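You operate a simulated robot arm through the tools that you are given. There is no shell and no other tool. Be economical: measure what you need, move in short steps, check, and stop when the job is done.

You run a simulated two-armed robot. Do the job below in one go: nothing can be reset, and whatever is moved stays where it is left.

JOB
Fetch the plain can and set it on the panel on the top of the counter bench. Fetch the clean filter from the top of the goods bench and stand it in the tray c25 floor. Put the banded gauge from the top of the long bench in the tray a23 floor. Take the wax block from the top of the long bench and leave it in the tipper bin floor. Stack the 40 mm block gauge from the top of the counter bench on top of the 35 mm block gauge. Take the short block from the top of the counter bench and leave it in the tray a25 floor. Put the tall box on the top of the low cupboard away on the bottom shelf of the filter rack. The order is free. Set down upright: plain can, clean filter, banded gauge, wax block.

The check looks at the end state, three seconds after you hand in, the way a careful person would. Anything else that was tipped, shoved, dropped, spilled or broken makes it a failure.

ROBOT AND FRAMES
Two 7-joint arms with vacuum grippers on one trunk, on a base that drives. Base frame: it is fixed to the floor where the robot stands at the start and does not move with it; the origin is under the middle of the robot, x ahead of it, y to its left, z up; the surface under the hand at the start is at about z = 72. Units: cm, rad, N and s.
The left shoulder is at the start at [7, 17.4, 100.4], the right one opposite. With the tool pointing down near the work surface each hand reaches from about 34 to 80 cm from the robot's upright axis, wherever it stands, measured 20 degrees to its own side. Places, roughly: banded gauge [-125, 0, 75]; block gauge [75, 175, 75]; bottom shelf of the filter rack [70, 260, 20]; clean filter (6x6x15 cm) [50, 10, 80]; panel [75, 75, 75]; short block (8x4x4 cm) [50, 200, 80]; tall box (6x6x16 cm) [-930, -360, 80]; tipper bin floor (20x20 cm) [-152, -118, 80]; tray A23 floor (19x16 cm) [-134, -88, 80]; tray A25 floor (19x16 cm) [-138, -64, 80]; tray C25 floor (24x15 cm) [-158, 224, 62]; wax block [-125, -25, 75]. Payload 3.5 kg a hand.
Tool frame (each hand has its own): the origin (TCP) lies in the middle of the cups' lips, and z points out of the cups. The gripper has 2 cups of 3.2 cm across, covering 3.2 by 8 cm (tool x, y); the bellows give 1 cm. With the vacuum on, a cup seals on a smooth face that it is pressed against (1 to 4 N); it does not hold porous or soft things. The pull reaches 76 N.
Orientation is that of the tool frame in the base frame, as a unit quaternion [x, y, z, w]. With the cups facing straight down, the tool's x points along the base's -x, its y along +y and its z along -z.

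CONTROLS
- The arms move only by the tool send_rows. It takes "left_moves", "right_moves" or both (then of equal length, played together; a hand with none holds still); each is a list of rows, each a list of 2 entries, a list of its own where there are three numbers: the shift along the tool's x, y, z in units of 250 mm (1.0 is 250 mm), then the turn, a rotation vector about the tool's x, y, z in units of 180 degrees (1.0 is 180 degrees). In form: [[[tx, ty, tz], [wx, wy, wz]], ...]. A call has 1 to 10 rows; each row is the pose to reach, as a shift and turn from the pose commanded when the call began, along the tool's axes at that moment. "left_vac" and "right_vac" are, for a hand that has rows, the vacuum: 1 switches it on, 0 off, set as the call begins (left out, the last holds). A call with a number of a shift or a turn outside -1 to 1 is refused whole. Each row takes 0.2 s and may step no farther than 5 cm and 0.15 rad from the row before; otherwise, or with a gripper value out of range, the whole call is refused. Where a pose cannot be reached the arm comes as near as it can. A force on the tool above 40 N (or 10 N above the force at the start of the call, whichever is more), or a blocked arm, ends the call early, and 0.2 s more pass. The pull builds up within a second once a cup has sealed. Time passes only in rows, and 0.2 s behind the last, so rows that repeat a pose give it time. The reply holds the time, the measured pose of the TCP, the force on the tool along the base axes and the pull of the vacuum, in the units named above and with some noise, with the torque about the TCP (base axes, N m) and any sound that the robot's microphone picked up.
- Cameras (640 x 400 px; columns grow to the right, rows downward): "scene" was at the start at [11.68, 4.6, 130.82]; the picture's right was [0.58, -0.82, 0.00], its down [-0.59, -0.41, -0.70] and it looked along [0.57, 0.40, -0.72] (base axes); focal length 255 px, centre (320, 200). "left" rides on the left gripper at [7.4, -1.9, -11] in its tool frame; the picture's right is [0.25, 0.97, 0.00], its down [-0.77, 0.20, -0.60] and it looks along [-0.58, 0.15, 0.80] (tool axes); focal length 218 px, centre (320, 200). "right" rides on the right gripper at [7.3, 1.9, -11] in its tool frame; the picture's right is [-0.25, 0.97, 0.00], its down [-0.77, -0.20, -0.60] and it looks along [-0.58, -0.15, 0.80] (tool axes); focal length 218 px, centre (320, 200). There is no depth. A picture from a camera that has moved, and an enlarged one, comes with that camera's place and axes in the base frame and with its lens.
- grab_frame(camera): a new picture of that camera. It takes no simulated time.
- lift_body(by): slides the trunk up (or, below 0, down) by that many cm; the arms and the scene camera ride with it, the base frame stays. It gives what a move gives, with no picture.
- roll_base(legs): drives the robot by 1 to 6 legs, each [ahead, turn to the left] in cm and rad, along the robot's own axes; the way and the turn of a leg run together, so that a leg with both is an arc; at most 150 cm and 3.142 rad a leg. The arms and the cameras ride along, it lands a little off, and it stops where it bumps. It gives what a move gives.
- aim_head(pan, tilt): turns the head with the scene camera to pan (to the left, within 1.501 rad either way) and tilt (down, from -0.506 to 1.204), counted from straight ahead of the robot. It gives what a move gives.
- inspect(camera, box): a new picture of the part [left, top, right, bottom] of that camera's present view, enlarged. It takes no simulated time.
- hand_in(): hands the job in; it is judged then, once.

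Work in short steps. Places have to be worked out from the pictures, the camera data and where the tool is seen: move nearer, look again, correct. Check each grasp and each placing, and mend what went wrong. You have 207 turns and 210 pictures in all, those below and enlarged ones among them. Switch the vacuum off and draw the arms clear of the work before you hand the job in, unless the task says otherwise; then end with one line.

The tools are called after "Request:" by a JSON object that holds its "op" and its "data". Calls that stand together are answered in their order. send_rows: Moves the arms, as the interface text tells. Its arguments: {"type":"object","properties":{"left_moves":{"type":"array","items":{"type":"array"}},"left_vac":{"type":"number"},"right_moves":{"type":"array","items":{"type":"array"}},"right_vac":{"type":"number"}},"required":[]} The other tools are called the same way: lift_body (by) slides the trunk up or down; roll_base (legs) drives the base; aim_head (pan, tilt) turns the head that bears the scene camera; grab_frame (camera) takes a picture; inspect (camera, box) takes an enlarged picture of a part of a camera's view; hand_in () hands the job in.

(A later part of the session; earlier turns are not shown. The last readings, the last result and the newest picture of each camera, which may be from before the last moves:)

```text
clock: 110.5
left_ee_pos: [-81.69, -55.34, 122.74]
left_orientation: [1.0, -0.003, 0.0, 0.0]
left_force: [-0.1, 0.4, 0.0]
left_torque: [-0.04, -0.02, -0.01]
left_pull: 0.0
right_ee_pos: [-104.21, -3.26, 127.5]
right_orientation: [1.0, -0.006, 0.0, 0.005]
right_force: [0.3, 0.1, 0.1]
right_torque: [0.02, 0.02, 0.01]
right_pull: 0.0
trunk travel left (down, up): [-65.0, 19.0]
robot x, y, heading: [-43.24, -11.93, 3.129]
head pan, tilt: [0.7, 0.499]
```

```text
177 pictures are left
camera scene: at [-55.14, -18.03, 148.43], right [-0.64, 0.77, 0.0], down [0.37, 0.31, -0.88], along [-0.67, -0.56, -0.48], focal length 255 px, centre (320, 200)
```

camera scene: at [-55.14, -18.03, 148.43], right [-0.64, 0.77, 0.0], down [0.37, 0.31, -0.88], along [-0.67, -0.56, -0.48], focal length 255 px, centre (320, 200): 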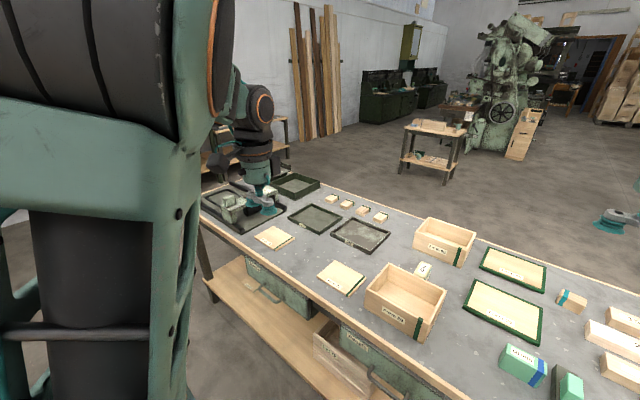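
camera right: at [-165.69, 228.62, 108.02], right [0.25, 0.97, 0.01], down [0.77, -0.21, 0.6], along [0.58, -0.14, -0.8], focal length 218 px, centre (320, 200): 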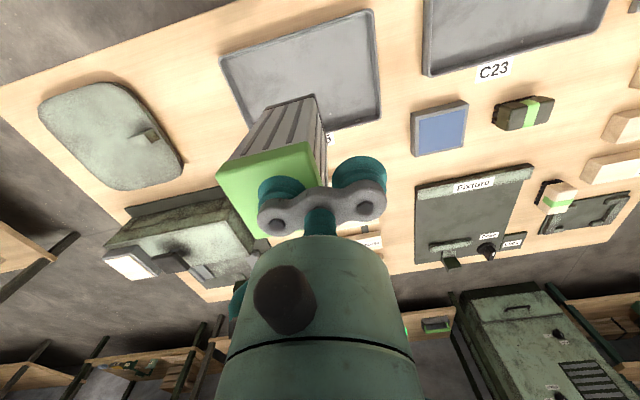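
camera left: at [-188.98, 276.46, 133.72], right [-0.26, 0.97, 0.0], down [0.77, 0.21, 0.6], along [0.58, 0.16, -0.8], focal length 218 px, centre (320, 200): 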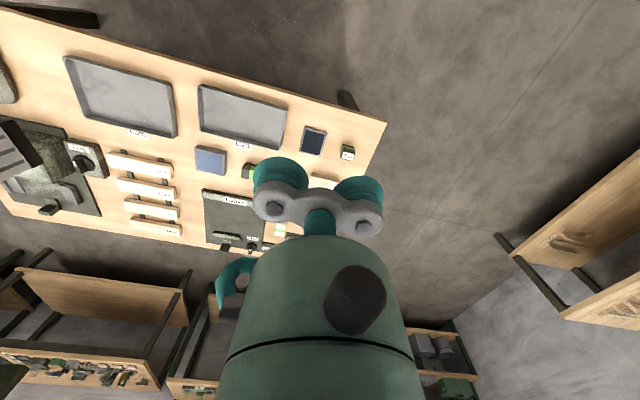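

I zoom in on the bench top to identify the banded gauge, wax block, trays and tipper bin.

Request:
{"op": "inspect", "data": {"camera": "scene", "box": [340, 200, 640, 390]}}

Request:
{"op": "inspect", "data": {"camera": "scene", "box": [190, 160, 430, 310]}}

Request:
{"op": "aim_head", "data": {"pan": 0.0, "tilt": 0.7}}

Request:
{"op": "inspect", "data": {"camera": "scene", "box": [200, 140, 500, 290]}}

Request:
{"op": "inspect", "data": {"camera": "scene", "box": [0, 140, 240, 290]}}

```text
2.11 times, centred on (490, 295) of scene
camera zoom: at [-55.14, -18.03, 148.43], right [-0.64, 0.77, 0.0], down [0.37, 0.31, -0.88], along [-0.67, -0.56, -0.48], focal length 536 px, centre (-38, 0)
```

zoom: 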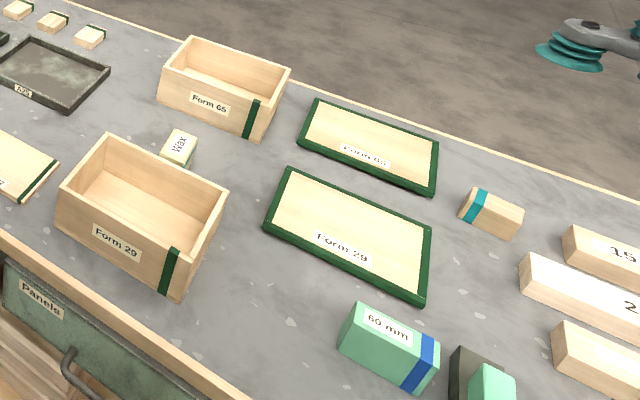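

```text
2.67 times, centred on (310, 235) of scene
camera zoom: at [-55.14, -18.03, 148.43], right [-0.64, 0.77, 0.0], down [0.37, 0.31, -0.88], along [-0.67, -0.56, -0.48], focal length 679 px, centre (347, 107)
```

zoom: 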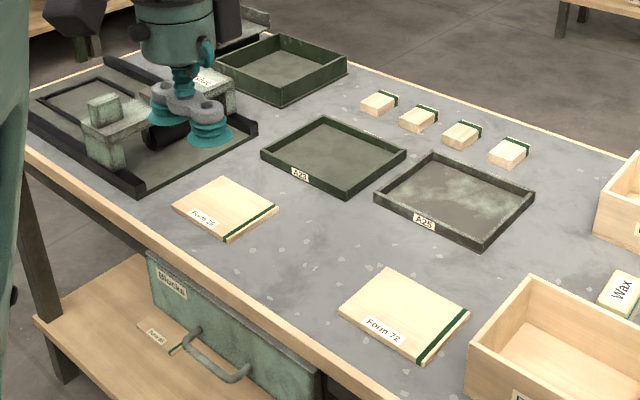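

```text
clock: 111.5
left_ee_pos: [-81.71, -55.15, 122.62]
left_orientation: [1.0, -0.003, 0.0, 0.0]
left_force: [-0.3, -0.2, 0.0]
left_torque: [-0.01, -0.01, -0.03]
left_pull: 0.0
right_ee_pos: [-104.18, -3.28, 127.59]
right_orientation: [1.0, -0.006, 0.001, 0.005]
right_force: [0.2, 0.1, 0.2]
right_torque: [-0.03, -0.02, 0.03]
right_pull: 0.0
trunk travel left (down, up): [-65.0, 19.0]
robot x, y, heading: [-43.4, -12.49, 3.133]
head pan, tilt: [0.0, 0.7]
```

```text
2.13 times, centred on (350, 215) of scene
camera zoom: at [-56.65, -12.18, 146.66], right [0.0, 1.0, 0.0], down [0.64, 0.0, -0.77], along [-0.77, 0.0, -0.64], focal length 543 px, centre (256, 168)
```

zoom: 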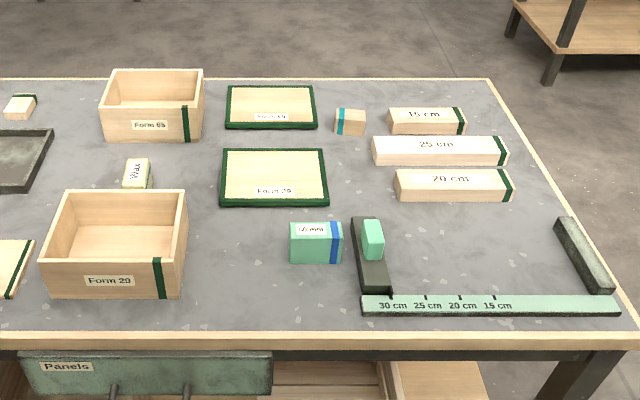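

```text
2.67 times, centred on (120, 215) of scene
camera zoom: at [-56.65, -12.18, 146.66], right [0.0, 1.0, 0.0], down [0.64, 0.0, -0.77], along [-0.77, 0.0, -0.64], focal length 679 px, centre (853, 160)
```

zoom: 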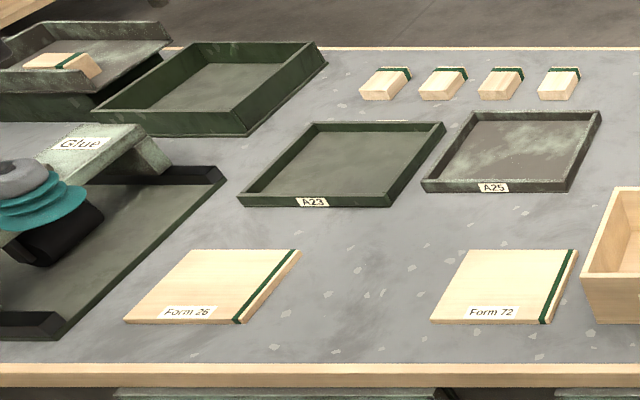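

The banded gauge is the "60 mm" block with the blue band near (−122, −1). The wax block is near (−143, −38), and A23/A25 are identified. I drive closer to pick the gauge (right hand) and wax (left hand).

Request:
{"op": "roll_base", "data": {"legs": [[27, 0]]}}

Request:
{"op": "aim_head", "data": {"pan": 0.0, "tilt": 0.9}}

Request:
{"op": "grab_frame", "data": {"camera": "scene"}}

Request:
{"op": "grab_frame", "data": {"camera": "right"}}

Request:
{"op": "grab_frame", "data": {"camera": "left"}}

```text
clock: 113.5
left_ee_pos: [-109.0, -55.1, 122.58]
left_orientation: [1.0, -0.003, -0.002, 0.0]
left_force: [-0.5, 0.1, -0.7]
left_torque: [0.03, -0.03, 0.0]
left_pull: 0.0
right_ee_pos: [-131.25, -2.96, 127.64]
right_orientation: [1.0, -0.007, -0.001, 0.004]
right_force: [0.6, 1.3, -0.6]
right_torque: [0.01, -0.03, 0.01]
right_pull: 0.1
trunk travel left (down, up): [-65.0, 19.0]
robot x, y, heading: [-70.15, -12.29, 3.136]
head pan, tilt: [0.0, 0.7]
```

```text
clock: 114.2
left_ee_pos: [-109.02, -55.08, 122.44]
left_orientation: [1.0, -0.004, 0.0, 0.0]
left_force: [0.7, -0.1, -0.4]
left_torque: [0.0, -0.01, 0.01]
left_pull: 0.1
right_ee_pos: [-131.51, -3.0, 127.61]
right_orientation: [1.0, -0.006, 0.0, 0.005]
right_force: [-0.2, -0.3, 0.1]
right_torque: [-0.01, 0.0, 0.01]
right_pull: 0.0
trunk travel left (down, up): [-65.0, 19.0]
robot x, y, heading: [-70.53, -12.16, 3.133]
head pan, tilt: [0.0, 0.901]
```

```text
172 pictures are left
camera scene: at [-83.06, -12.0, 145.04], right [0.01, 1.0, 0.0], down [0.78, -0.01, -0.62], along [-0.62, 0.0, -0.78], focal length 255 px, centre (320, 200)
```

scene: 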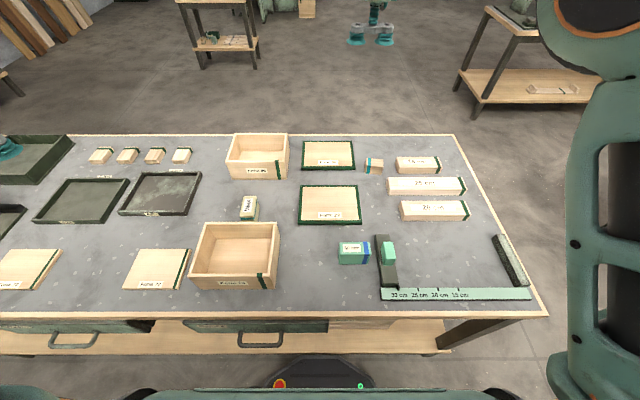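

```text
171 pictures are left
camera right: at [-124.16, -4.86, 138.87], right [-0.27, -0.96, 0.01], down [-0.77, 0.22, 0.6], along [-0.58, 0.15, -0.8], focal length 218 px, centre (320, 200)
```

right: 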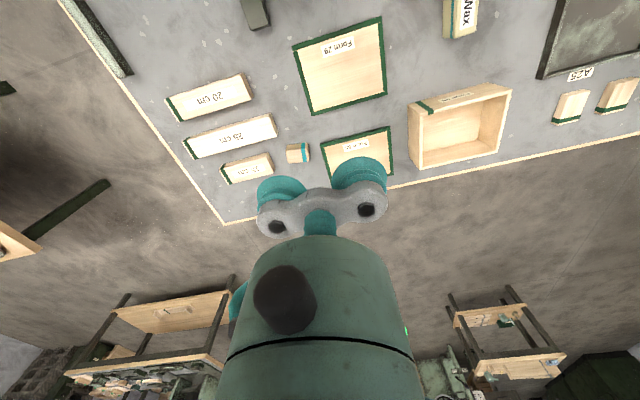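

```text
170 pictures are left
camera left: at [-101.53, -53.06, 133.72], right [0.25, -0.97, 0.0], down [-0.77, -0.2, 0.6], along [-0.59, -0.15, -0.8], focal length 218 px, centre (320, 200)
```

left: 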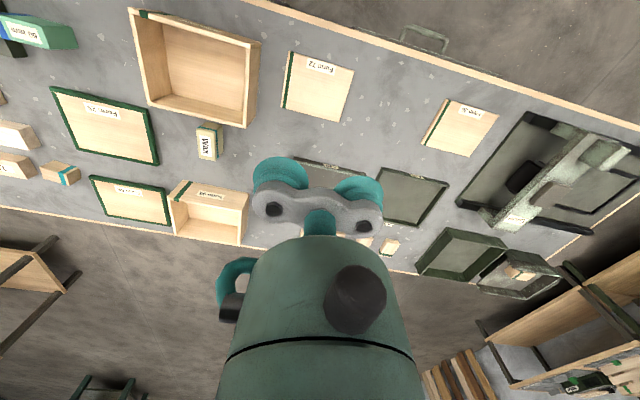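

Comparing the two views, the bench top is at z≈80 and matches the listed places: wax ≈ (−127.5, −33, top 85.8), gauge ≈ (−116, −4). The deep green tray is the tipper bin. I lower the trunk 10 cm and bring both hands over their blocks at z≈100.

Request:
{"op": "lift_body", "data": {"by": -10}}

Request:
{"op": "send_rows", "data": {"right_moves": [[[0.077, 0.005, 0.0875], [0, 0, 0]], [[0.154, 0.01, 0.175], [0, 0, 0]], [[0.231, 0.015, 0.2625], [0, 0, 0]], [[0.308, 0.02, 0.35], [0, 0, 0]], [[0.385, 0.025, 0.4375], [0, 0, 0]], [[0.462, 0.03, 0.525], [0, 0, 0]], [[0.539, 0.035, 0.6125], [0, 0, 0]], [[0.616, 0.04, 0.7], [0, 0, 0]]], "left_moves": [[[-0.0925, -0.11, 0.0625], [0, 0, 0]], [[-0.185, -0.22, 0.125], [0, 0, 0]], [[-0.2775, -0.33, 0.1875], [0, 0, 0]], [[-0.37, -0.44, 0.25], [0, 0, 0]], [[-0.4625, -0.55, 0.3125], [0, 0, 0]], [[-0.555, -0.66, 0.375], [0, 0, 0]], [[-0.6475, -0.77, 0.4375], [0, 0, 0]], [[-0.74, -0.884, 0.5], [0, 0, 0]]]}}

Request:
{"op": "grab_frame", "data": {"camera": "right"}}

Request:
{"op": "grab_frame", "data": {"camera": "left"}}

Request:
{"op": "grab_frame", "data": {"camera": "scene"}}

```text
clock: 115.5
left_ee_pos: [-108.89, -55.05, 112.73]
left_orientation: [1.0, -0.004, -0.001, 0.001]
left_force: [0.5, 0.1, 0.2]
left_torque: [-0.01, 0.04, 0.0]
left_pull: 0.0
right_ee_pos: [-131.34, -2.98, 117.7]
right_orientation: [1.0, -0.007, 0.0, 0.005]
right_force: [0.9, 0.3, 0.4]
right_torque: [0.0, -0.03, 0.0]
right_pull: 0.1
trunk travel left (down, up): [-55.0, 29.0]
robot x, y, heading: [-70.52, -11.98, 3.138]
head pan, tilt: [0.0, 0.901]
```

```text
clock: 117.3
left_ee_pos: [-127.46, -32.77, 100.2]
left_orientation: [1.0, -0.003, 0.0, 0.0]
left_force: [-0.5, 0.8, -1.0]
left_torque: [-0.03, 0.0, -0.03]
left_pull: 0.0
right_ee_pos: [-116.26, -4.31, 100.02]
right_orientation: [1.0, -0.007, -0.001, 0.005]
right_force: [1.3, 0.3, 0.2]
right_torque: [-0.01, -0.04, 0.03]
right_pull: 0.1
trunk travel left (down, up): [-55.0, 29.0]
robot x, y, heading: [-70.46, -12.35, 3.133]
head pan, tilt: [0.0, 0.901]
```

```text
169 pictures are left
camera right: at [-108.82, -6.16, 111.35], right [-0.27, -0.96, 0.01], down [-0.77, 0.22, 0.6], along [-0.58, 0.15, -0.8], focal length 218 px, centre (320, 200)
```

right: 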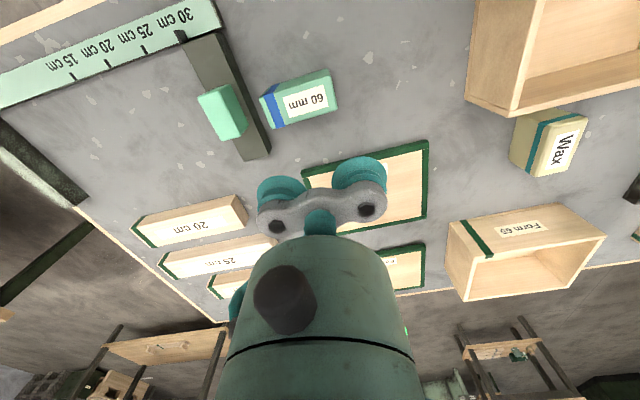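

```text
168 pictures are left
camera left: at [-119.98, -30.74, 111.29], right [0.25, -0.97, 0.0], down [-0.77, -0.2, 0.6], along [-0.59, -0.15, -0.8], focal length 218 px, centre (320, 200)
```

left: 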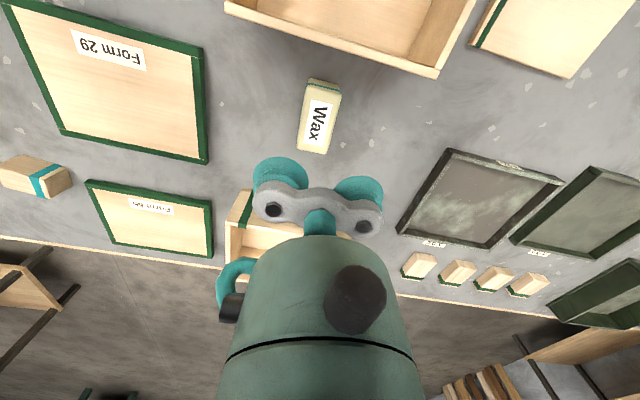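

```text
167 pictures are left
camera scene: at [-83.1, -11.91, 135.03], right [0.01, 1.0, 0.0], down [0.78, -0.01, -0.62], along [-0.62, 0.0, -0.78], focal length 255 px, centre (320, 200)
```

scene: 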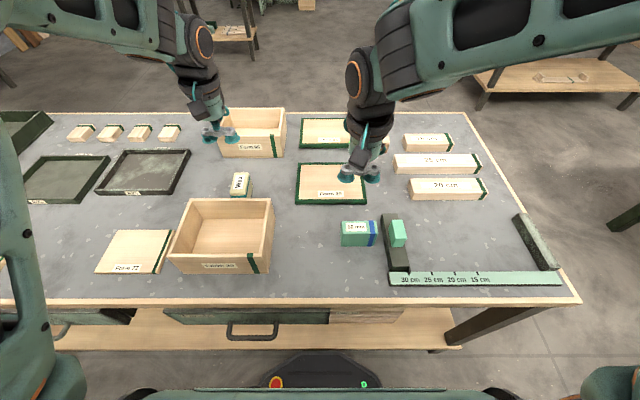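

Both blocks are in view. I zoom for edges and yaw.

Request:
{"op": "inspect", "data": {"camera": "right", "box": [240, 50, 360, 140]}}

Request:
{"op": "inspect", "data": {"camera": "left", "box": [260, 60, 380, 160]}}

Request:
{"op": "inspect", "data": {"camera": "scene", "box": [200, 140, 420, 280]}}

```text
4.44 times, centred on (300, 95) of right
camera zoom: at [-108.82, -6.16, 111.35], right [-0.27, -0.96, 0.01], down [-0.77, 0.22, 0.6], along [-0.58, 0.15, -0.8], focal length 970 px, centre (409, 667)
```

zoom: 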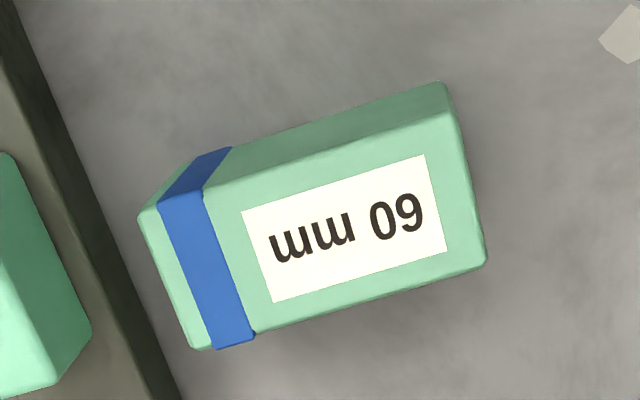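

```text
4.00 times, centred on (320, 110) of left
camera zoom: at [-119.98, -30.74, 111.29], right [0.25, -0.97, 0.0], down [-0.77, -0.2, 0.6], along [-0.59, -0.15, -0.8], focal length 873 px, centre (320, 560)
```

zoom: 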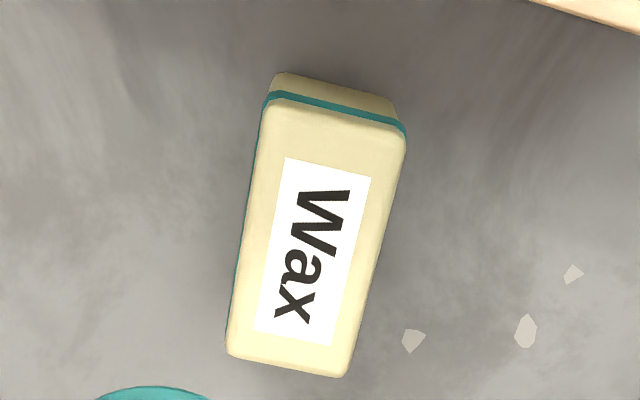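

```text
2.86 times, centred on (310, 210) of scene
camera zoom: at [-83.1, -11.91, 135.03], right [0.01, 1.0, 0.0], down [0.78, -0.01, -0.62], along [-0.62, 0.0, -0.78], focal length 728 px, centre (349, 171)
```

zoom: 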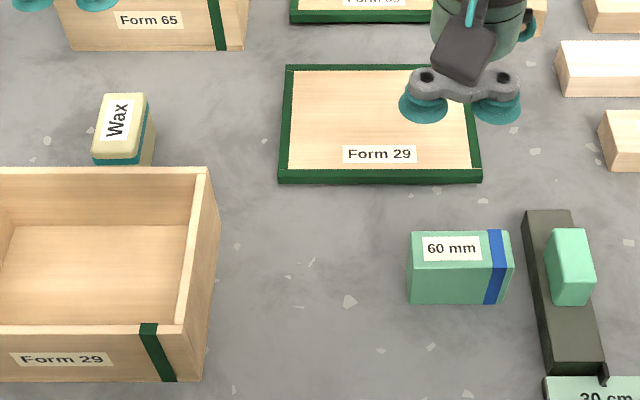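

Gauge: top centre (−113.8, −2.85), about 8×3.5 along y, top near 86. Wax: top centre (−128, −32.5), top near 85.7. I use one centred cup on each and go to about 1.7 cm above.

Request:
{"op": "send_rows", "data": {"right_moves": [[[0.098, 0.037, 0.12], [0, 0, 0]], [[0.098, 0.037, 0.27], [0, 0, 0]], [[0.098, 0.037, 0.4], [0, 0, 0]], [[0.098, 0.037, 0.46], [0, 0, 0]], [[0.098, 0.037, 0.46], [0, 0, 0]]], "left_moves": [[[-0.0216, 0.085, 0.12], [0, 0, 0]], [[-0.0216, 0.085, 0.27], [0, 0, 0]], [[-0.0216, 0.085, 0.42], [0, 0, 0]], [[-0.0216, 0.085, 0.5], [0, 0, 0]], [[-0.0216, 0.085, 0.5], [0, 0, 0]]]}}

Request:
{"op": "inspect", "data": {"camera": "right", "box": [200, 60, 440, 220]}}

Request:
{"op": "inspect", "data": {"camera": "left", "box": [200, 60, 440, 220]}}

Request:
{"op": "inspect", "data": {"camera": "scene", "box": [200, 140, 420, 280]}}

```text
clock: 118.5
left_ee_pos: [-127.9, -34.97, 87.58]
left_orientation: [1.0, -0.004, -0.001, 0.0]
left_force: [-0.1, -0.3, 0.3]
left_torque: [0.01, -0.01, 0.0]
left_pull: 0.1
right_ee_pos: [-113.54, -5.44, 88.61]
right_orientation: [1.0, -0.007, 0.0, 0.005]
right_force: [0.1, 0.3, -0.1]
right_torque: [-0.04, 0.0, -0.01]
right_pull: 0.0
trunk travel left (down, up): [-55.0, 29.0]
robot x, y, heading: [-70.62, -11.86, 3.133]
head pan, tilt: [0.0, 0.901]
```

```text
2.50 times, centred on (320, 140) of right
camera zoom: at [-106.29, -7.34, 99.89], right [-0.27, -0.96, 0.01], down [-0.77, 0.22, 0.6], along [-0.58, 0.15, -0.8], focal length 546 px, centre (320, 350)
```

zoom: 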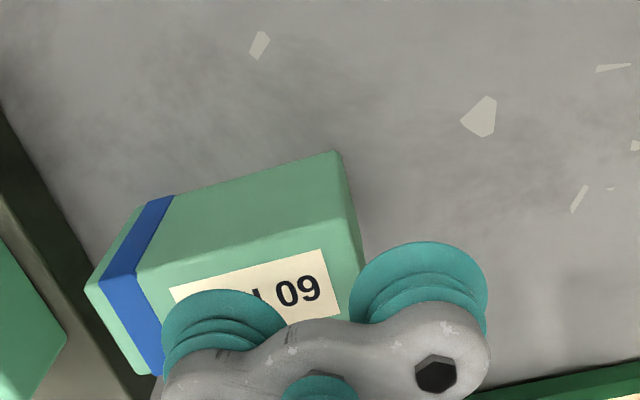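

```text
2.50 times, centred on (320, 140) of left
camera zoom: at [-120.37, -32.92, 98.74], right [0.25, -0.97, 0.0], down [-0.77, -0.2, 0.61], along [-0.59, -0.15, -0.8], focal length 546 px, centre (320, 350)
```

zoom: 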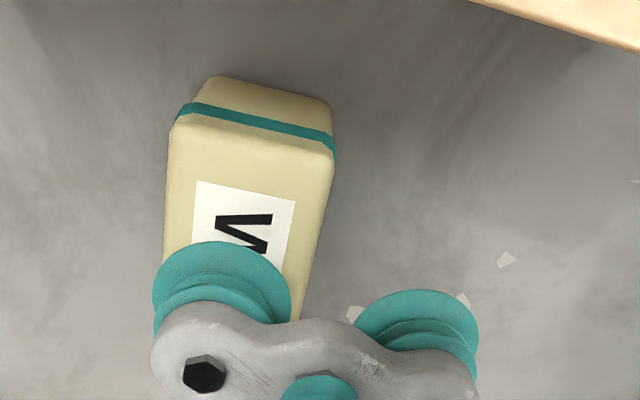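

```text
2.86 times, centred on (310, 210) of scene
camera zoom: at [-82.92, -11.96, 135.05], right [0.01, 1.0, 0.0], down [0.78, -0.01, -0.62], along [-0.62, 0.0, -0.78], focal length 728 px, centre (349, 171)
```

zoom: 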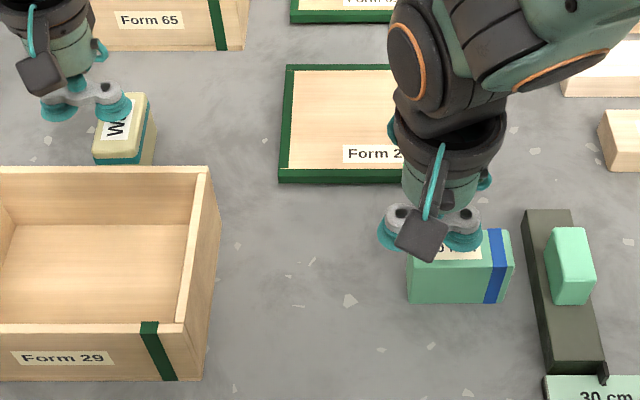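

Small corrections (gauge cup −0.35 cm in x), then press both with the vacuum on.

Request:
{"op": "send_rows", "data": {"right_moves": [[[-0.014, -0.01, 0.06], [0, 0, 0]], [[-0.014, -0.01, 0.095], [0, 0, 0]], [[-0.014, -0.01, 0.11], [0, 0, 0]], [[-0.014, -0.01, 0.12], [0, 0, 0]], [[-0.014, -0.01, 0.12], [0, 0, 0]], [[-0.014, -0.01, 0.12], [0, 0, 0]]], "left_moves": [[[-0.006, -0.006, 0.04], [0, 0, 0]], [[-0.006, -0.006, 0.065], [0, 0, 0]], [[-0.006, -0.006, 0.08], [0, 0, 0]], [[-0.006, -0.006, 0.092], [0, 0, 0]], [[-0.006, -0.006, 0.092], [0, 0, 0]], [[-0.006, -0.006, 0.092], [0, 0, 0]]], "right_vac": 1, "left_vac": 1}}

```text
clock: 119.9
left_ee_pos: [-127.95, -34.94, 85.62]
left_orientation: [1.0, -0.002, -0.003, 0.0]
left_force: [-9.5, -2.0, 27.9]
left_torque: [1.25, -0.16, 0.17]
left_pull: 37.4
right_ee_pos: [-113.87, -5.35, 85.78]
right_orientation: [1.0, -0.007, -0.003, 0.005]
right_force: [-9.6, -6.4, 27.7]
right_torque: [0.66, 0.0, 0.05]
right_pull: 37.4
trunk travel left (down, up): [-55.0, 29.0]
robot x, y, heading: [-70.52, -12.35, 3.136]
head pan, tilt: [0.0, 0.901]
```

Both sealed. I lift both straight up.

Request:
{"op": "send_rows", "data": {"right_moves": [[[0, 0, -0.03], [0, 0, 0]], [[0, 0, -0.1], [0, 0, 0]], [[0, 0, -0.25], [0, 0, 0]], [[0, 0, -0.45], [0, 0, 0]], [[0, 0, -0.6], [0, 0, 0]], [[0, 0, -0.6], [0, 0, 0]]], "left_moves": [[[0, 0, -0.03], [0, 0, 0]], [[0, 0, -0.1], [0, 0, 0]], [[0, 0, -0.25], [0, 0, 0]], [[0, 0, -0.45], [0, 0, 0]], [[0, 0, -0.6], [0, 0, 0]], [[0, 0, -0.6], [0, 0, 0]]]}}

Request:
{"op": "grab_frame", "data": {"camera": "scene"}}

```text
clock: 121.3
left_ee_pos: [-128.11, -34.84, 100.3]
left_orientation: [1.0, -0.003, 0.0, 0.0]
left_force: [0.1, 0.2, -0.5]
left_torque: [0.86, -0.03, -0.01]
left_pull: 37.8
right_ee_pos: [-114.1, -5.2, 100.68]
right_orientation: [1.0, -0.006, 0.001, 0.005]
right_force: [-0.7, -0.3, -4.7]
right_torque: [0.42, -0.02, -0.01]
right_pull: 37.9
trunk travel left (down, up): [-55.0, 29.0]
robot x, y, heading: [-70.5, -11.93, 3.132]
head pan, tilt: [0.0, 0.901]
```

```text
160 pictures are left
camera scene: at [-83.14, -11.99, 135.02], right [0.01, 1.0, 0.0], down [0.78, -0.01, -0.62], along [-0.62, 0.0, -0.78], focal length 255 px, centre (320, 200)
```

scene: 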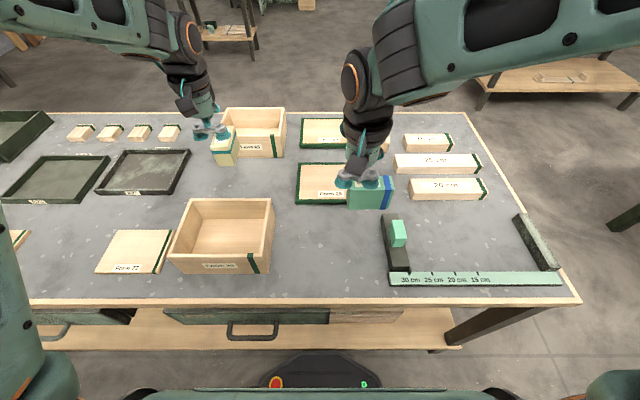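

Both blocks hang. The far side of the bench reaches both A23 and the tipper bin, so I raise the trunk and drive round there.

Request:
{"op": "lift_body", "data": {"by": 15}}

Request:
{"op": "roll_base", "data": {"legs": [[-22, 0], [0, -1.57], [117, 0], [0, 1.57], [150, 0], [18, 0]]}}

Request:
{"op": "roll_base", "data": {"legs": [[0, 1.57]]}}

Request:
{"op": "aim_head", "data": {"pan": 0.0, "tilt": 0.5}}

Request:
{"op": "grab_frame", "data": {"camera": "scene"}}

```text
clock: 123.1
left_ee_pos: [-128.04, -34.73, 115.37]
left_orientation: [1.0, -0.004, 0.0, 0.0]
left_force: [-0.5, 0.2, -0.5]
left_torque: [0.84, -0.02, -0.02]
left_pull: 38.1
right_ee_pos: [-114.16, -5.1, 115.73]
right_orientation: [1.0, -0.007, 0.0, 0.006]
right_force: [-0.1, -0.1, -5.2]
right_torque: [0.43, -0.03, 0.01]
right_pull: 37.7
trunk travel left (down, up): [-70.0, 14.0]
robot x, y, heading: [-70.71, -12.12, 3.13]
head pan, tilt: [0.0, 0.901]
```

```text
clock: 146.0
left_ee_pos: [-271.73, 87.07, 115.65]
left_orientation: [1.0, -0.013, 0.0, -0.001]
left_force: [0.5, 0.8, -1.5]
left_torque: [0.86, -0.06, 0.02]
left_pull: 37.7
right_ee_pos: [-257.27, 116.35, 115.71]
right_orientation: [1.0, -0.016, -0.001, 0.005]
right_force: [-0.4, -0.9, -3.8]
right_torque: [0.4, -0.04, -0.03]
right_pull: 38.0
trunk travel left (down, up): [-70.0, 14.0]
robot x, y, heading: [-214.01, 108.69, 3.12]
head pan, tilt: [0.0, 0.901]
```

```text
clock: 150.3
left_ee_pos: [-191.54, 50.95, 115.42]
left_orientation: [0.712, 0.702, 0.0, 0.001]
left_force: [-0.1, 0.3, -1.5]
left_torque: [0.01, 0.85, 0.02]
left_pull: 38.3
right_ee_pos: [-221.21, 65.05, 115.71]
right_orientation: [0.714, 0.7, 0.004, 0.004]
right_force: [0.1, -0.8, -3.7]
right_torque: [0.0, 0.42, 0.02]
right_pull: 38.0
trunk travel left (down, up): [-70.0, 14.0]
robot x, y, heading: [-213.82, 108.58, -1.583]
head pan, tilt: [0.0, 0.901]
```

```text
clock: 151.1
left_ee_pos: [-191.52, 51.01, 115.33]
left_orientation: [0.711, 0.703, -0.001, 0.001]
left_force: [0.0, 0.1, -0.9]
left_torque: [0.01, 0.92, -0.02]
left_pull: 37.6
right_ee_pos: [-221.06, 65.15, 115.77]
right_orientation: [0.714, 0.7, 0.004, 0.005]
right_force: [0.3, -1.1, -3.8]
right_torque: [0.03, 0.39, -0.03]
right_pull: 38.2
trunk travel left (down, up): [-70.0, 14.0]
robot x, y, heading: [-214.2, 108.77, -1.583]
head pan, tilt: [0.0, 0.499]
```

```text
159 pictures are left
camera scene: at [-214.1, 94.43, 153.42], right [-1.0, 0.01, 0.0], down [0.01, 0.48, -0.88], along [-0.01, -0.88, -0.48], focal length 255 px, centre (320, 200)
```

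scene: 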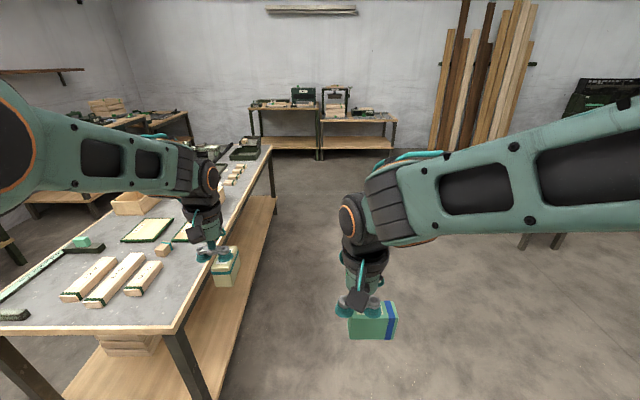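

The way along the bench's far side is clear. I drive to y≈−83 and face the bench.

Request:
{"op": "roll_base", "data": {"legs": [[150, 0], [42, 0], [0, 1.583], [12, 0]]}}

Request:
{"op": "aim_head", "data": {"pan": -0.3, "tilt": 0.9}}

Request:
{"op": "grab_frame", "data": {"camera": "scene"}}

Request:
{"op": "grab_frame", "data": {"camera": "right"}}

```text
clock: 165.4
left_ee_pos: [-147.08, -59.7, 115.54]
left_orientation: [-0.002, 1.0, 0.0, 0.001]
left_force: [-0.4, -0.3, -1.3]
left_torque: [-0.87, 0.01, 0.0]
left_pull: 37.6
right_ee_pos: [-160.88, -89.61, 115.77]
right_orientation: [0.002, 1.0, 0.004, 0.0]
right_force: [-0.1, -0.4, -4.5]
right_torque: [-0.39, -0.03, -0.05]
right_pull: 37.8
trunk travel left (down, up): [-70.0, 14.0]
robot x, y, heading: [-204.33, -83.11, 0.003]
head pan, tilt: [0.0, 0.499]
```

```text
clock: 166.3
left_ee_pos: [-146.98, -59.79, 115.51]
left_orientation: [-0.003, 1.0, 0.0, 0.0]
left_force: [0.5, 0.5, -1.2]
left_torque: [-0.93, 0.01, -0.01]
left_pull: 37.4
right_ee_pos: [-160.72, -89.49, 115.78]
right_orientation: [0.002, 1.0, 0.005, 0.0]
right_force: [0.0, 0.1, -4.5]
right_torque: [-0.38, 0.04, -0.03]
right_pull: 37.3
trunk travel left (down, up): [-70.0, 14.0]
robot x, y, heading: [-204.45, -83.03, 0.0]
head pan, tilt: [-0.3, 0.901]
```

```text
158 pictures are left
camera scene: at [-191.98, -85.41, 150.04], right [-0.29, -0.96, 0.0], down [-0.75, 0.23, -0.62], along [0.59, -0.18, -0.78], focal length 255 px, centre (320, 200)
```

scene: 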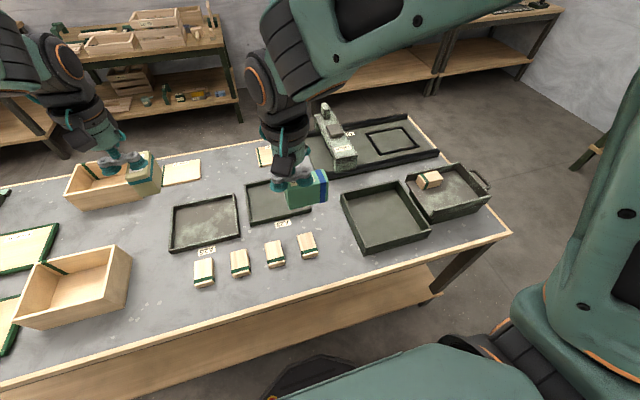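

```text
157 pictures are left
camera right: at [-168.02, -87.69, 127.01], right [0.26, 0.97, 0.01], down [0.77, -0.21, 0.6], along [0.58, -0.15, -0.8], focal length 218 px, centre (320, 200)
```

right: 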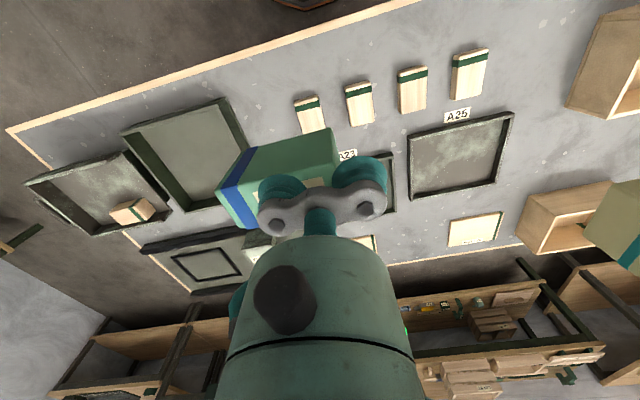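

I zoom on A23, the green bin and the tilting tray to be sure which is the tipper bin.

Request:
{"op": "inspect", "data": {"camera": "scene", "box": [230, 100, 510, 280]}}

Request:
{"op": "inspect", "data": {"camera": "right", "box": [10, 80, 270, 290]}}

```text
2.22 times, centred on (370, 190) of scene
camera zoom: at [-191.98, -85.41, 150.04], right [-0.29, -0.96, 0.0], down [-0.75, 0.23, -0.62], along [0.59, -0.18, -0.78], focal length 566 px, centre (209, 222)
```

zoom: 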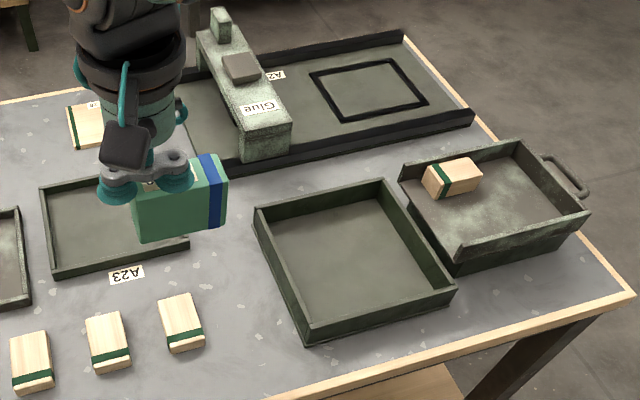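

```text
1.90 times, centred on (140, 185) of right
camera zoom: at [-168.02, -87.69, 127.01], right [0.26, 0.97, 0.01], down [0.77, -0.21, 0.6], along [0.58, -0.15, -0.8], focal length 416 px, centre (663, 229)
```

zoom: 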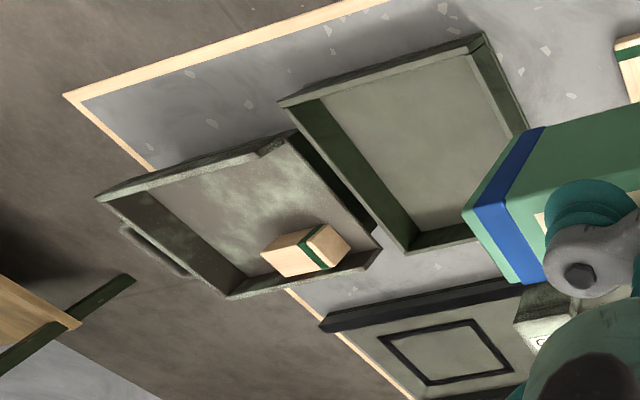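

The handled tray tips into the green bin, so that bin at (−152, −119.5) is the tipper bin. A23's floor centre is (−133.3, −87.3). I bring the gauge above A23 and lower the trunk.

Request:
{"op": "send_rows", "data": {"right_moves": [[[-0.157, 0.026, 0], [0, 0, 0]], [[-0.314, 0.052, 0], [0, 0, 0]], [[-0.471, 0.08, 0], [0, 0, 0]], [[-0.628, 0.106, 0], [0, 0, 0]], [[-0.785, 0.132, 0], [0, 0, 0]], [[-0.942, 0.158, 0], [0, 0, 0]], [[-1.0, 0.17, 0], [0, 0, 0]], [[-1.0, 0.184, 0], [0, 0, 0]]], "left_moves": [[[0.05, 0.04, 0], [0, 0, 0]], [[0.1, 0.08, 0], [0, 0, 0]], [[0.15, 0.12, 0], [0, 0, 0]], [[0.2, 0.16, 0], [0, 0, 0]], [[0.25, 0.2, 0], [0, 0, 0]], [[0.3, 0.24, 0], [0, 0, 0]], [[0.35, 0.28, 0], [0, 0, 0]], [[0.4, 0.3, 0], [0, 0, 0]]]}}

Request:
{"op": "lift_body", "data": {"by": -12}}

Request:
{"op": "send_rows", "data": {"right_moves": [[[-0.05, 0, 0.1], [0, 0, 0]], [[-0.1, 0, 0.2], [0, 0, 0]], [[-0.1, 0, 0.3], [0, 0, 0]], [[-0.1, 0, 0.3], [0, 0, 0]]]}}

Request:
{"op": "grab_frame", "data": {"camera": "scene"}}

Request:
{"op": "grab_frame", "data": {"camera": "right"}}

```text
clock: 168.1
left_ee_pos: [-157.19, -52.19, 115.45]
left_orientation: [-0.002, 1.0, 0.0, 0.001]
left_force: [0.3, 0.2, -0.9]
left_torque: [-0.9, 0.0, 0.01]
left_pull: 38.0
right_ee_pos: [-135.7, -85.0, 115.73]
right_orientation: [0.0, 1.0, 0.005, -0.001]
right_force: [0.7, 0.4, -3.9]
right_torque: [-0.38, -0.01, 0.0]
right_pull: 37.5
trunk travel left (down, up): [-70.0, 14.0]
robot x, y, heading: [-204.17, -83.04, 0.004]
head pan, tilt: [-0.3, 0.901]
```

```text
clock: 169.6
left_ee_pos: [-157.18, -52.37, 103.5]
left_orientation: [-0.002, 1.0, 0.0, 0.0]
left_force: [0.3, -0.7, -2.0]
left_torque: [-0.89, 0.0, 0.0]
left_pull: 37.8
right_ee_pos: [-135.74, -85.06, 103.73]
right_orientation: [0.002, 1.0, 0.005, 0.0]
right_force: [-0.6, 0.1, -4.0]
right_torque: [-0.42, 0.02, -0.02]
right_pull: 37.7
trunk travel left (down, up): [-58.0, 26.0]
robot x, y, heading: [-204.43, -83.09, 0.004]
head pan, tilt: [-0.3, 0.901]
```

```text
clock: 170.6
left_ee_pos: [-157.11, -52.31, 103.35]
left_orientation: [-0.002, 1.0, 0.0, 0.0]
left_force: [0.1, -0.1, -1.3]
left_torque: [-0.9, 0.03, 0.02]
left_pull: 37.9
right_ee_pos: [-133.2, -84.89, 96.22]
right_orientation: [0.001, 1.0, 0.005, -0.001]
right_force: [-0.7, 0.1, -4.3]
right_torque: [-0.41, 0.0, 0.01]
right_pull: 38.1
trunk travel left (down, up): [-58.0, 26.0]
robot x, y, heading: [-204.45, -83.31, 0.002]
head pan, tilt: [-0.3, 0.901]
```

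```text
154 pictures are left
camera scene: at [-191.97, -85.42, 138.03], right [-0.29, -0.96, 0.0], down [-0.75, 0.23, -0.62], along [0.59, -0.18, -0.78], focal length 255 px, centre (320, 200)
```

scene: 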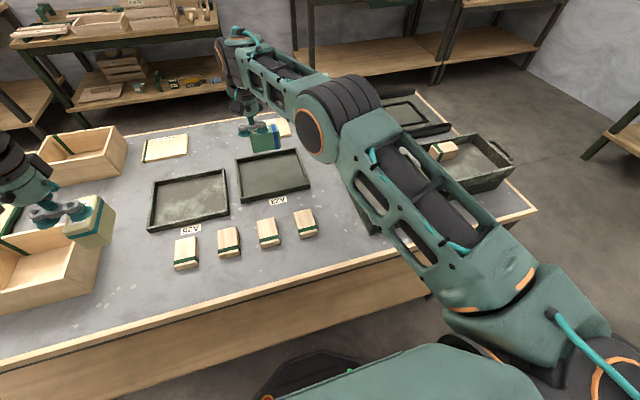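

```text
153 pictures are left
camera right: at [-140.5, -83.0, 107.52], right [0.26, 0.97, 0.01], down [0.77, -0.21, 0.6], along [0.58, -0.15, -0.8], focal length 218 px, centre (320, 200)
```

right: 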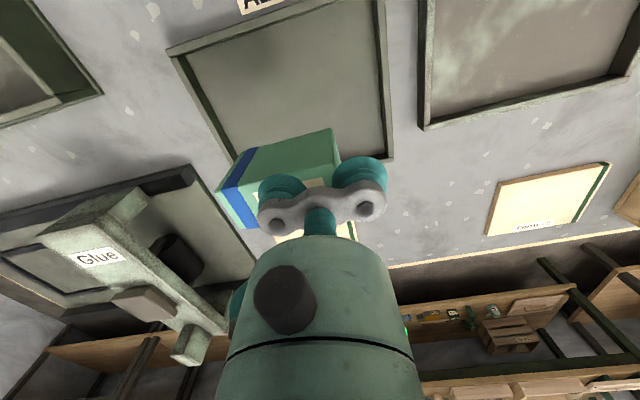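

Tray centre (−134, −87.5) agrees. I lower the gauge into A23 and touch softly.

Request:
{"op": "send_rows", "data": {"right_moves": [[[0.02, 0, 0.15], [0, 0, 0]], [[0.02, 0, 0.28], [0, 0, 0]], [[0.02, 0, 0.34], [0, 0, 0]], [[0.02, 0, 0.36], [0, 0, 0]], [[0.02, 0, 0.37], [0, 0, 0]], [[0.02, 0, 0.38], [0, 0, 0]], [[0.02, 0, 0.39], [0, 0, 0]], [[0.02, 0, 0.39], [0, 0, 0]]]}}

```text
clock: 172.4
left_ee_pos: [-157.18, -52.15, 103.43]
left_orientation: [-0.002, 1.0, 0.0, 0.0]
left_force: [-0.2, 0.4, -2.3]
left_torque: [-0.89, 0.0, -0.02]
left_pull: 37.9
right_ee_pos: [-133.79, -84.74, 86.66]
right_orientation: [0.001, 1.0, 0.005, 0.001]
right_force: [2.1, 1.5, 4.0]
right_torque: [-0.85, -0.01, 0.16]
right_pull: 37.7
trunk travel left (down, up): [-58.0, 26.0]
robot x, y, heading: [-204.3, -82.86, 0.002]
head pan, tilt: [-0.3, 0.901]
```

Contact (force changed from −4 to +4 N). I release and rise.

Request:
{"op": "send_rows", "data": {"right_moves": [[[0, 0, 0], [0, 0, 0]], [[0, 0, 0], [0, 0, 0]], [[0, 0, -0.01], [0, 0, 0]], [[0, 0, -0.06], [0, 0, 0]], [[0, 0, -0.2], [0, 0, 0]], [[0, 0, -0.4], [0, 0, 0]], [[0, 0, -0.6], [0, 0, 0]], [[0, 0, -0.75], [0, 0, 0]]], "right_vac": 0}}

Request:
{"op": "inspect", "data": {"camera": "scene", "box": [140, 100, 360, 260]}}

Request:
{"op": "grab_frame", "data": {"camera": "right"}}

```text
clock: 174.2
left_ee_pos: [-157.13, -52.21, 103.31]
left_orientation: [-0.001, 1.0, 0.001, 0.0]
left_force: [-0.3, 0.7, -2.2]
left_torque: [-0.91, 0.01, -0.01]
left_pull: 38.2
right_ee_pos: [-133.79, -84.98, 105.21]
right_orientation: [0.002, 1.0, 0.005, -0.001]
right_force: [0.0, -0.5, 0.0]
right_torque: [-0.02, 0.05, -0.01]
right_pull: 0.0
trunk travel left (down, up): [-58.0, 26.0]
robot x, y, heading: [-204.21, -83.53, 0.001]
head pan, tilt: [-0.3, 0.901]
```

```text
2.50 times, centred on (250, 180) of scene
camera zoom: at [-192.03, -85.42, 138.04], right [-0.29, -0.96, 0.0], down [-0.75, 0.23, -0.62], along [0.59, -0.18, -0.78], focal length 637 px, centre (495, 250)
```

zoom: 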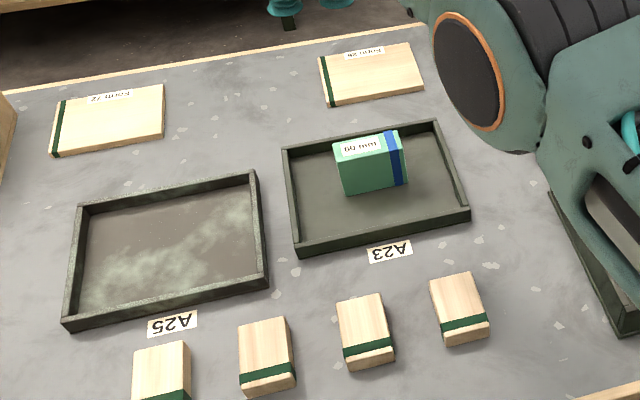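

```text
151 pictures are left
camera right: at [-141.06, -83.09, 116.51], right [0.26, 0.97, 0.01], down [0.77, -0.21, 0.6], along [0.58, -0.15, -0.8], focal length 218 px, centre (320, 200)
```

right: 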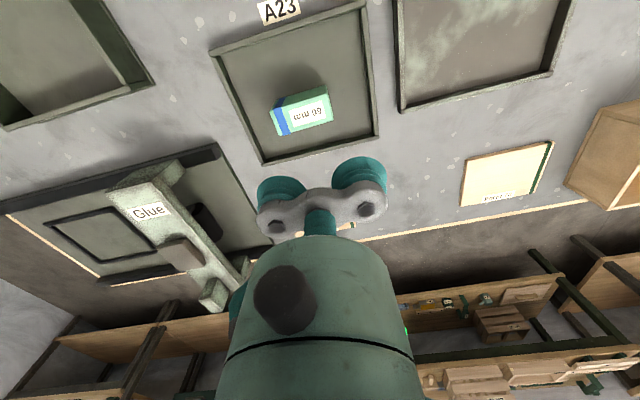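

The gauge stands in A23. I retract the right hand, then shift the base along the bench to bring the left hand to the tipper bin.

Request:
{"op": "send_rows", "data": {"right_moves": [[[0.16, 0, 0], [0, 0, 0]], [[0.32, 0, 0], [0, 0, 0]], [[0.48, 0, 0], [0, 0, 0]], [[0.64, 0, 0], [0, 0, 0]], [[0.8, 0, 0], [0, 0, 0]], [[0.9, -0.1, 0], [0, 0, 0]]]}}

Request:
{"op": "lift_body", "data": {"by": 12}}

Request:
{"op": "roll_base", "data": {"legs": [[-15, 0], [0, -1.57], [45, 0], [0, 1.57], [14, 0]]}}

Request:
{"op": "aim_head", "data": {"pan": 0.2, "tilt": 0.9}}

Request:
{"op": "grab_frame", "data": {"camera": "scene"}}

Request:
{"op": "grab_frame", "data": {"camera": "left"}}

```text
clock: 175.6
left_ee_pos: [-157.22, -52.44, 103.46]
left_orientation: [-0.003, 1.0, 0.001, 0.001]
left_force: [-0.5, -0.4, -0.9]
left_torque: [-0.89, -0.04, 0.01]
left_pull: 38.1
right_ee_pos: [-156.43, -87.65, 105.12]
right_orientation: [0.003, 1.0, 0.005, 0.001]
right_force: [0.1, 0.3, -0.1]
right_torque: [0.0, 0.0, -0.03]
right_pull: 0.0
trunk travel left (down, up): [-58.0, 26.0]
robot x, y, heading: [-204.59, -82.99, 0.002]
head pan, tilt: [-0.3, 0.901]
```

```text
clock: 177.1
left_ee_pos: [-157.09, -52.43, 115.36]
left_orientation: [-0.002, 1.0, -0.001, 0.0]
left_force: [0.0, 0.0, -1.8]
left_torque: [-0.91, 0.03, 0.0]
left_pull: 38.2
right_ee_pos: [-156.29, -87.61, 117.18]
right_orientation: [0.002, 1.0, 0.005, -0.001]
right_force: [-0.3, -0.1, 0.2]
right_torque: [0.0, -0.01, 0.03]
right_pull: 0.0
trunk travel left (down, up): [-70.0, 14.0]
robot x, y, heading: [-204.55, -83.16, -0.002]
head pan, tilt: [-0.3, 0.901]
```

```text
clock: 189.3
left_ee_pos: [-157.48, -98.69, 115.44]
left_orientation: [0.006, 1.0, 0.0, 0.0]
left_force: [0.1, -0.6, -1.5]
left_torque: [-0.91, -0.02, 0.02]
left_pull: 37.5
right_ee_pos: [-157.17, -133.93, 117.18]
right_orientation: [0.01, 1.0, 0.005, 0.001]
right_force: [-0.6, 0.7, 0.5]
right_torque: [-0.02, 0.0, 0.03]
right_pull: 0.0
trunk travel left (down, up): [-70.0, 14.0]
robot x, y, heading: [-204.78, -128.97, -0.015]
head pan, tilt: [-0.3, 0.901]
```

```text
clock: 190.3
left_ee_pos: [-157.28, -98.73, 115.46]
left_orientation: [0.006, 1.0, 0.0, 0.001]
left_force: [-0.5, 0.4, -1.4]
left_torque: [-0.88, 0.03, 0.0]
left_pull: 38.0
right_ee_pos: [-157.1, -133.99, 117.19]
right_orientation: [0.01, 1.0, 0.005, 0.001]
right_force: [-0.3, -0.5, 0.1]
right_torque: [0.01, 0.0, 0.01]
right_pull: 0.0
trunk travel left (down, up): [-70.0, 14.0]
robot x, y, heading: [-205.33, -129.01, -0.014]
head pan, tilt: [0.201, 0.901]
```

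```text
150 pictures are left
camera scene: at [-192.5, -127.54, 150.04], right [0.19, -0.98, 0.0], down [-0.77, -0.15, -0.62], along [0.61, 0.12, -0.78], focal length 255 px, centre (320, 200)
```

scene: 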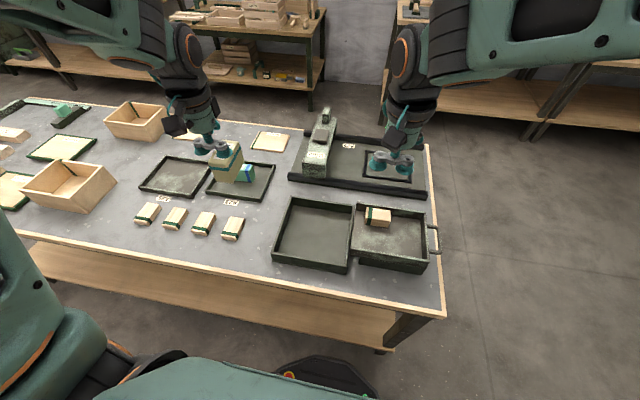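

```text
149 pictures are left
camera left: at [-164.6, -100.37, 126.51], right [-0.24, 0.97, 0.0], down [0.77, 0.19, 0.61], along [0.59, 0.15, -0.8], focal length 218 px, centre (320, 200)
```

left: 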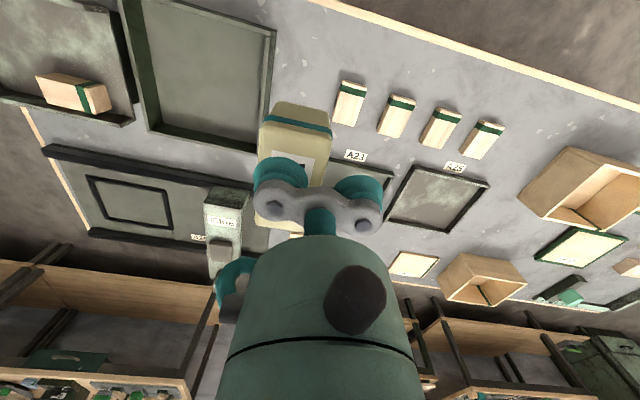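

Tipper bin floor centre is (−151.7, −118.2). I clear the right hand, bring the wax above the bin, lower the trunk.

Request:
{"op": "send_rows", "data": {"right_moves": [[[0.05, -0.12, 0], [0, 0, 0]], [[0.1, -0.24, 0], [0, 0, 0]], [[0.15, -0.36, 0], [0, 0, 0]], [[0.2, -0.48, 0], [0, 0, 0]], [[0.2, -0.6, 0], [0, 0, 0]]], "left_moves": [[[-0.045, -0.137, 0], [0, 0, 0]], [[-0.09, -0.274, 0], [0, 0, 0]], [[-0.135, -0.41, 0], [0, 0, 0]], [[-0.18, -0.547, 0], [0, 0, 0]], [[-0.224, -0.684, 0], [0, 0, 0]]]}}

Request:
{"op": "lift_body", "data": {"by": -12}}

Request:
{"op": "grab_frame", "data": {"camera": "left"}}

Request:
{"op": "grab_frame", "data": {"camera": "scene"}}

```text
clock: 191.5
left_ee_pos: [-151.71, -116.11, 115.47]
left_orientation: [0.006, 1.0, 0.0, 0.0]
left_force: [0.1, 0.0, -1.6]
left_torque: [-0.88, 0.02, 0.0]
left_pull: 37.8
right_ee_pos: [-162.3, -149.09, 116.86]
right_orientation: [0.009, 1.0, 0.007, 0.0]
right_force: [0.1, -0.2, -0.2]
right_torque: [0.02, 0.01, -0.02]
right_pull: 0.1
trunk travel left (down, up): [-70.0, 14.0]
robot x, y, heading: [-204.89, -128.85, -0.01]
head pan, tilt: [0.201, 0.901]
```

```text
clock: 193.0
left_ee_pos: [-151.83, -115.86, 103.5]
left_orientation: [0.006, 1.0, 0.0, 0.001]
left_force: [-0.2, -0.8, -1.5]
left_torque: [-0.89, 0.03, -0.02]
left_pull: 38.1
right_ee_pos: [-162.46, -148.94, 104.97]
right_orientation: [0.009, 1.0, 0.005, 0.0]
right_force: [0.1, -0.4, 0.4]
right_torque: [-0.01, 0.03, 0.02]
right_pull: 0.0
trunk travel left (down, up): [-58.0, 26.0]
robot x, y, heading: [-205.11, -128.91, -0.009]
head pan, tilt: [0.201, 0.901]
```

```text
148 pictures are left
camera left: at [-159.17, -117.55, 114.57], right [-0.24, 0.97, 0.0], down [0.77, 0.19, 0.61], along [0.59, 0.15, -0.8], focal length 218 px, centre (320, 200)
```

left: 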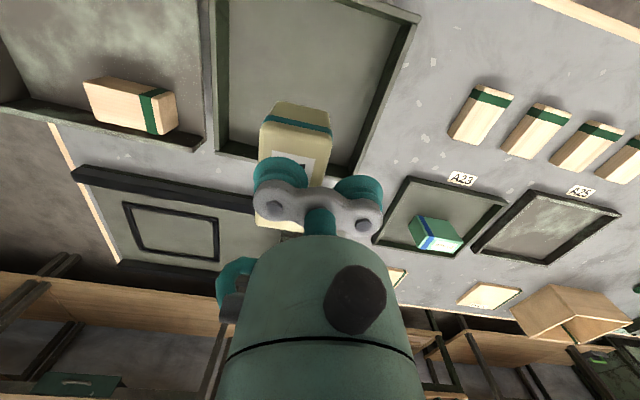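

```text
147 pictures are left
camera scene: at [-192.5, -127.55, 138.05], right [0.19, -0.98, 0.0], down [-0.77, -0.15, -0.62], along [0.61, 0.12, -0.78], focal length 255 px, centre (320, 200)
```

scene: 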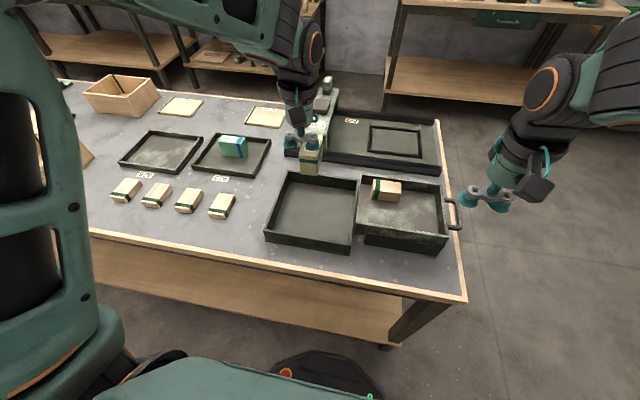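

Aligned with the bin's middle. I lower the wax block until it touches.

Request:
{"op": "send_rows", "data": {"left_moves": [[[0, 0, 0.18], [0, 0, 0]], [[0, 0, 0.36], [0, 0, 0]], [[0, 0, 0.52], [0, 0, 0]], [[0, 0, 0.62], [0, 0, 0]], [[0, 0, 0.65], [0, 0, 0]], [[0, 0, 0.665], [0, 0, 0]], [[0, 0, 0.68], [0, 0, 0]], [[0, 0, 0.69], [0, 0, 0]], [[0, 0, 0.69], [0, 0, 0]]]}}

```text
clock: 195.0
left_ee_pos: [-151.77, -115.77, 86.49]
left_orientation: [0.006, 1.0, -0.001, 0.003]
left_force: [4.9, 3.1, 17.8]
left_torque: [-1.25, 0.07, 0.01]
left_pull: 37.8
right_ee_pos: [-162.51, -148.86, 105.1]
right_orientation: [0.009, 1.0, 0.006, 0.001]
right_force: [0.1, 0.0, -0.6]
right_torque: [0.0, 0.0, 0.01]
right_pull: 0.1
trunk travel left (down, up): [-58.0, 26.0]
robot x, y, heading: [-204.89, -128.62, -0.014]
head pan, tilt: [0.201, 0.901]
```

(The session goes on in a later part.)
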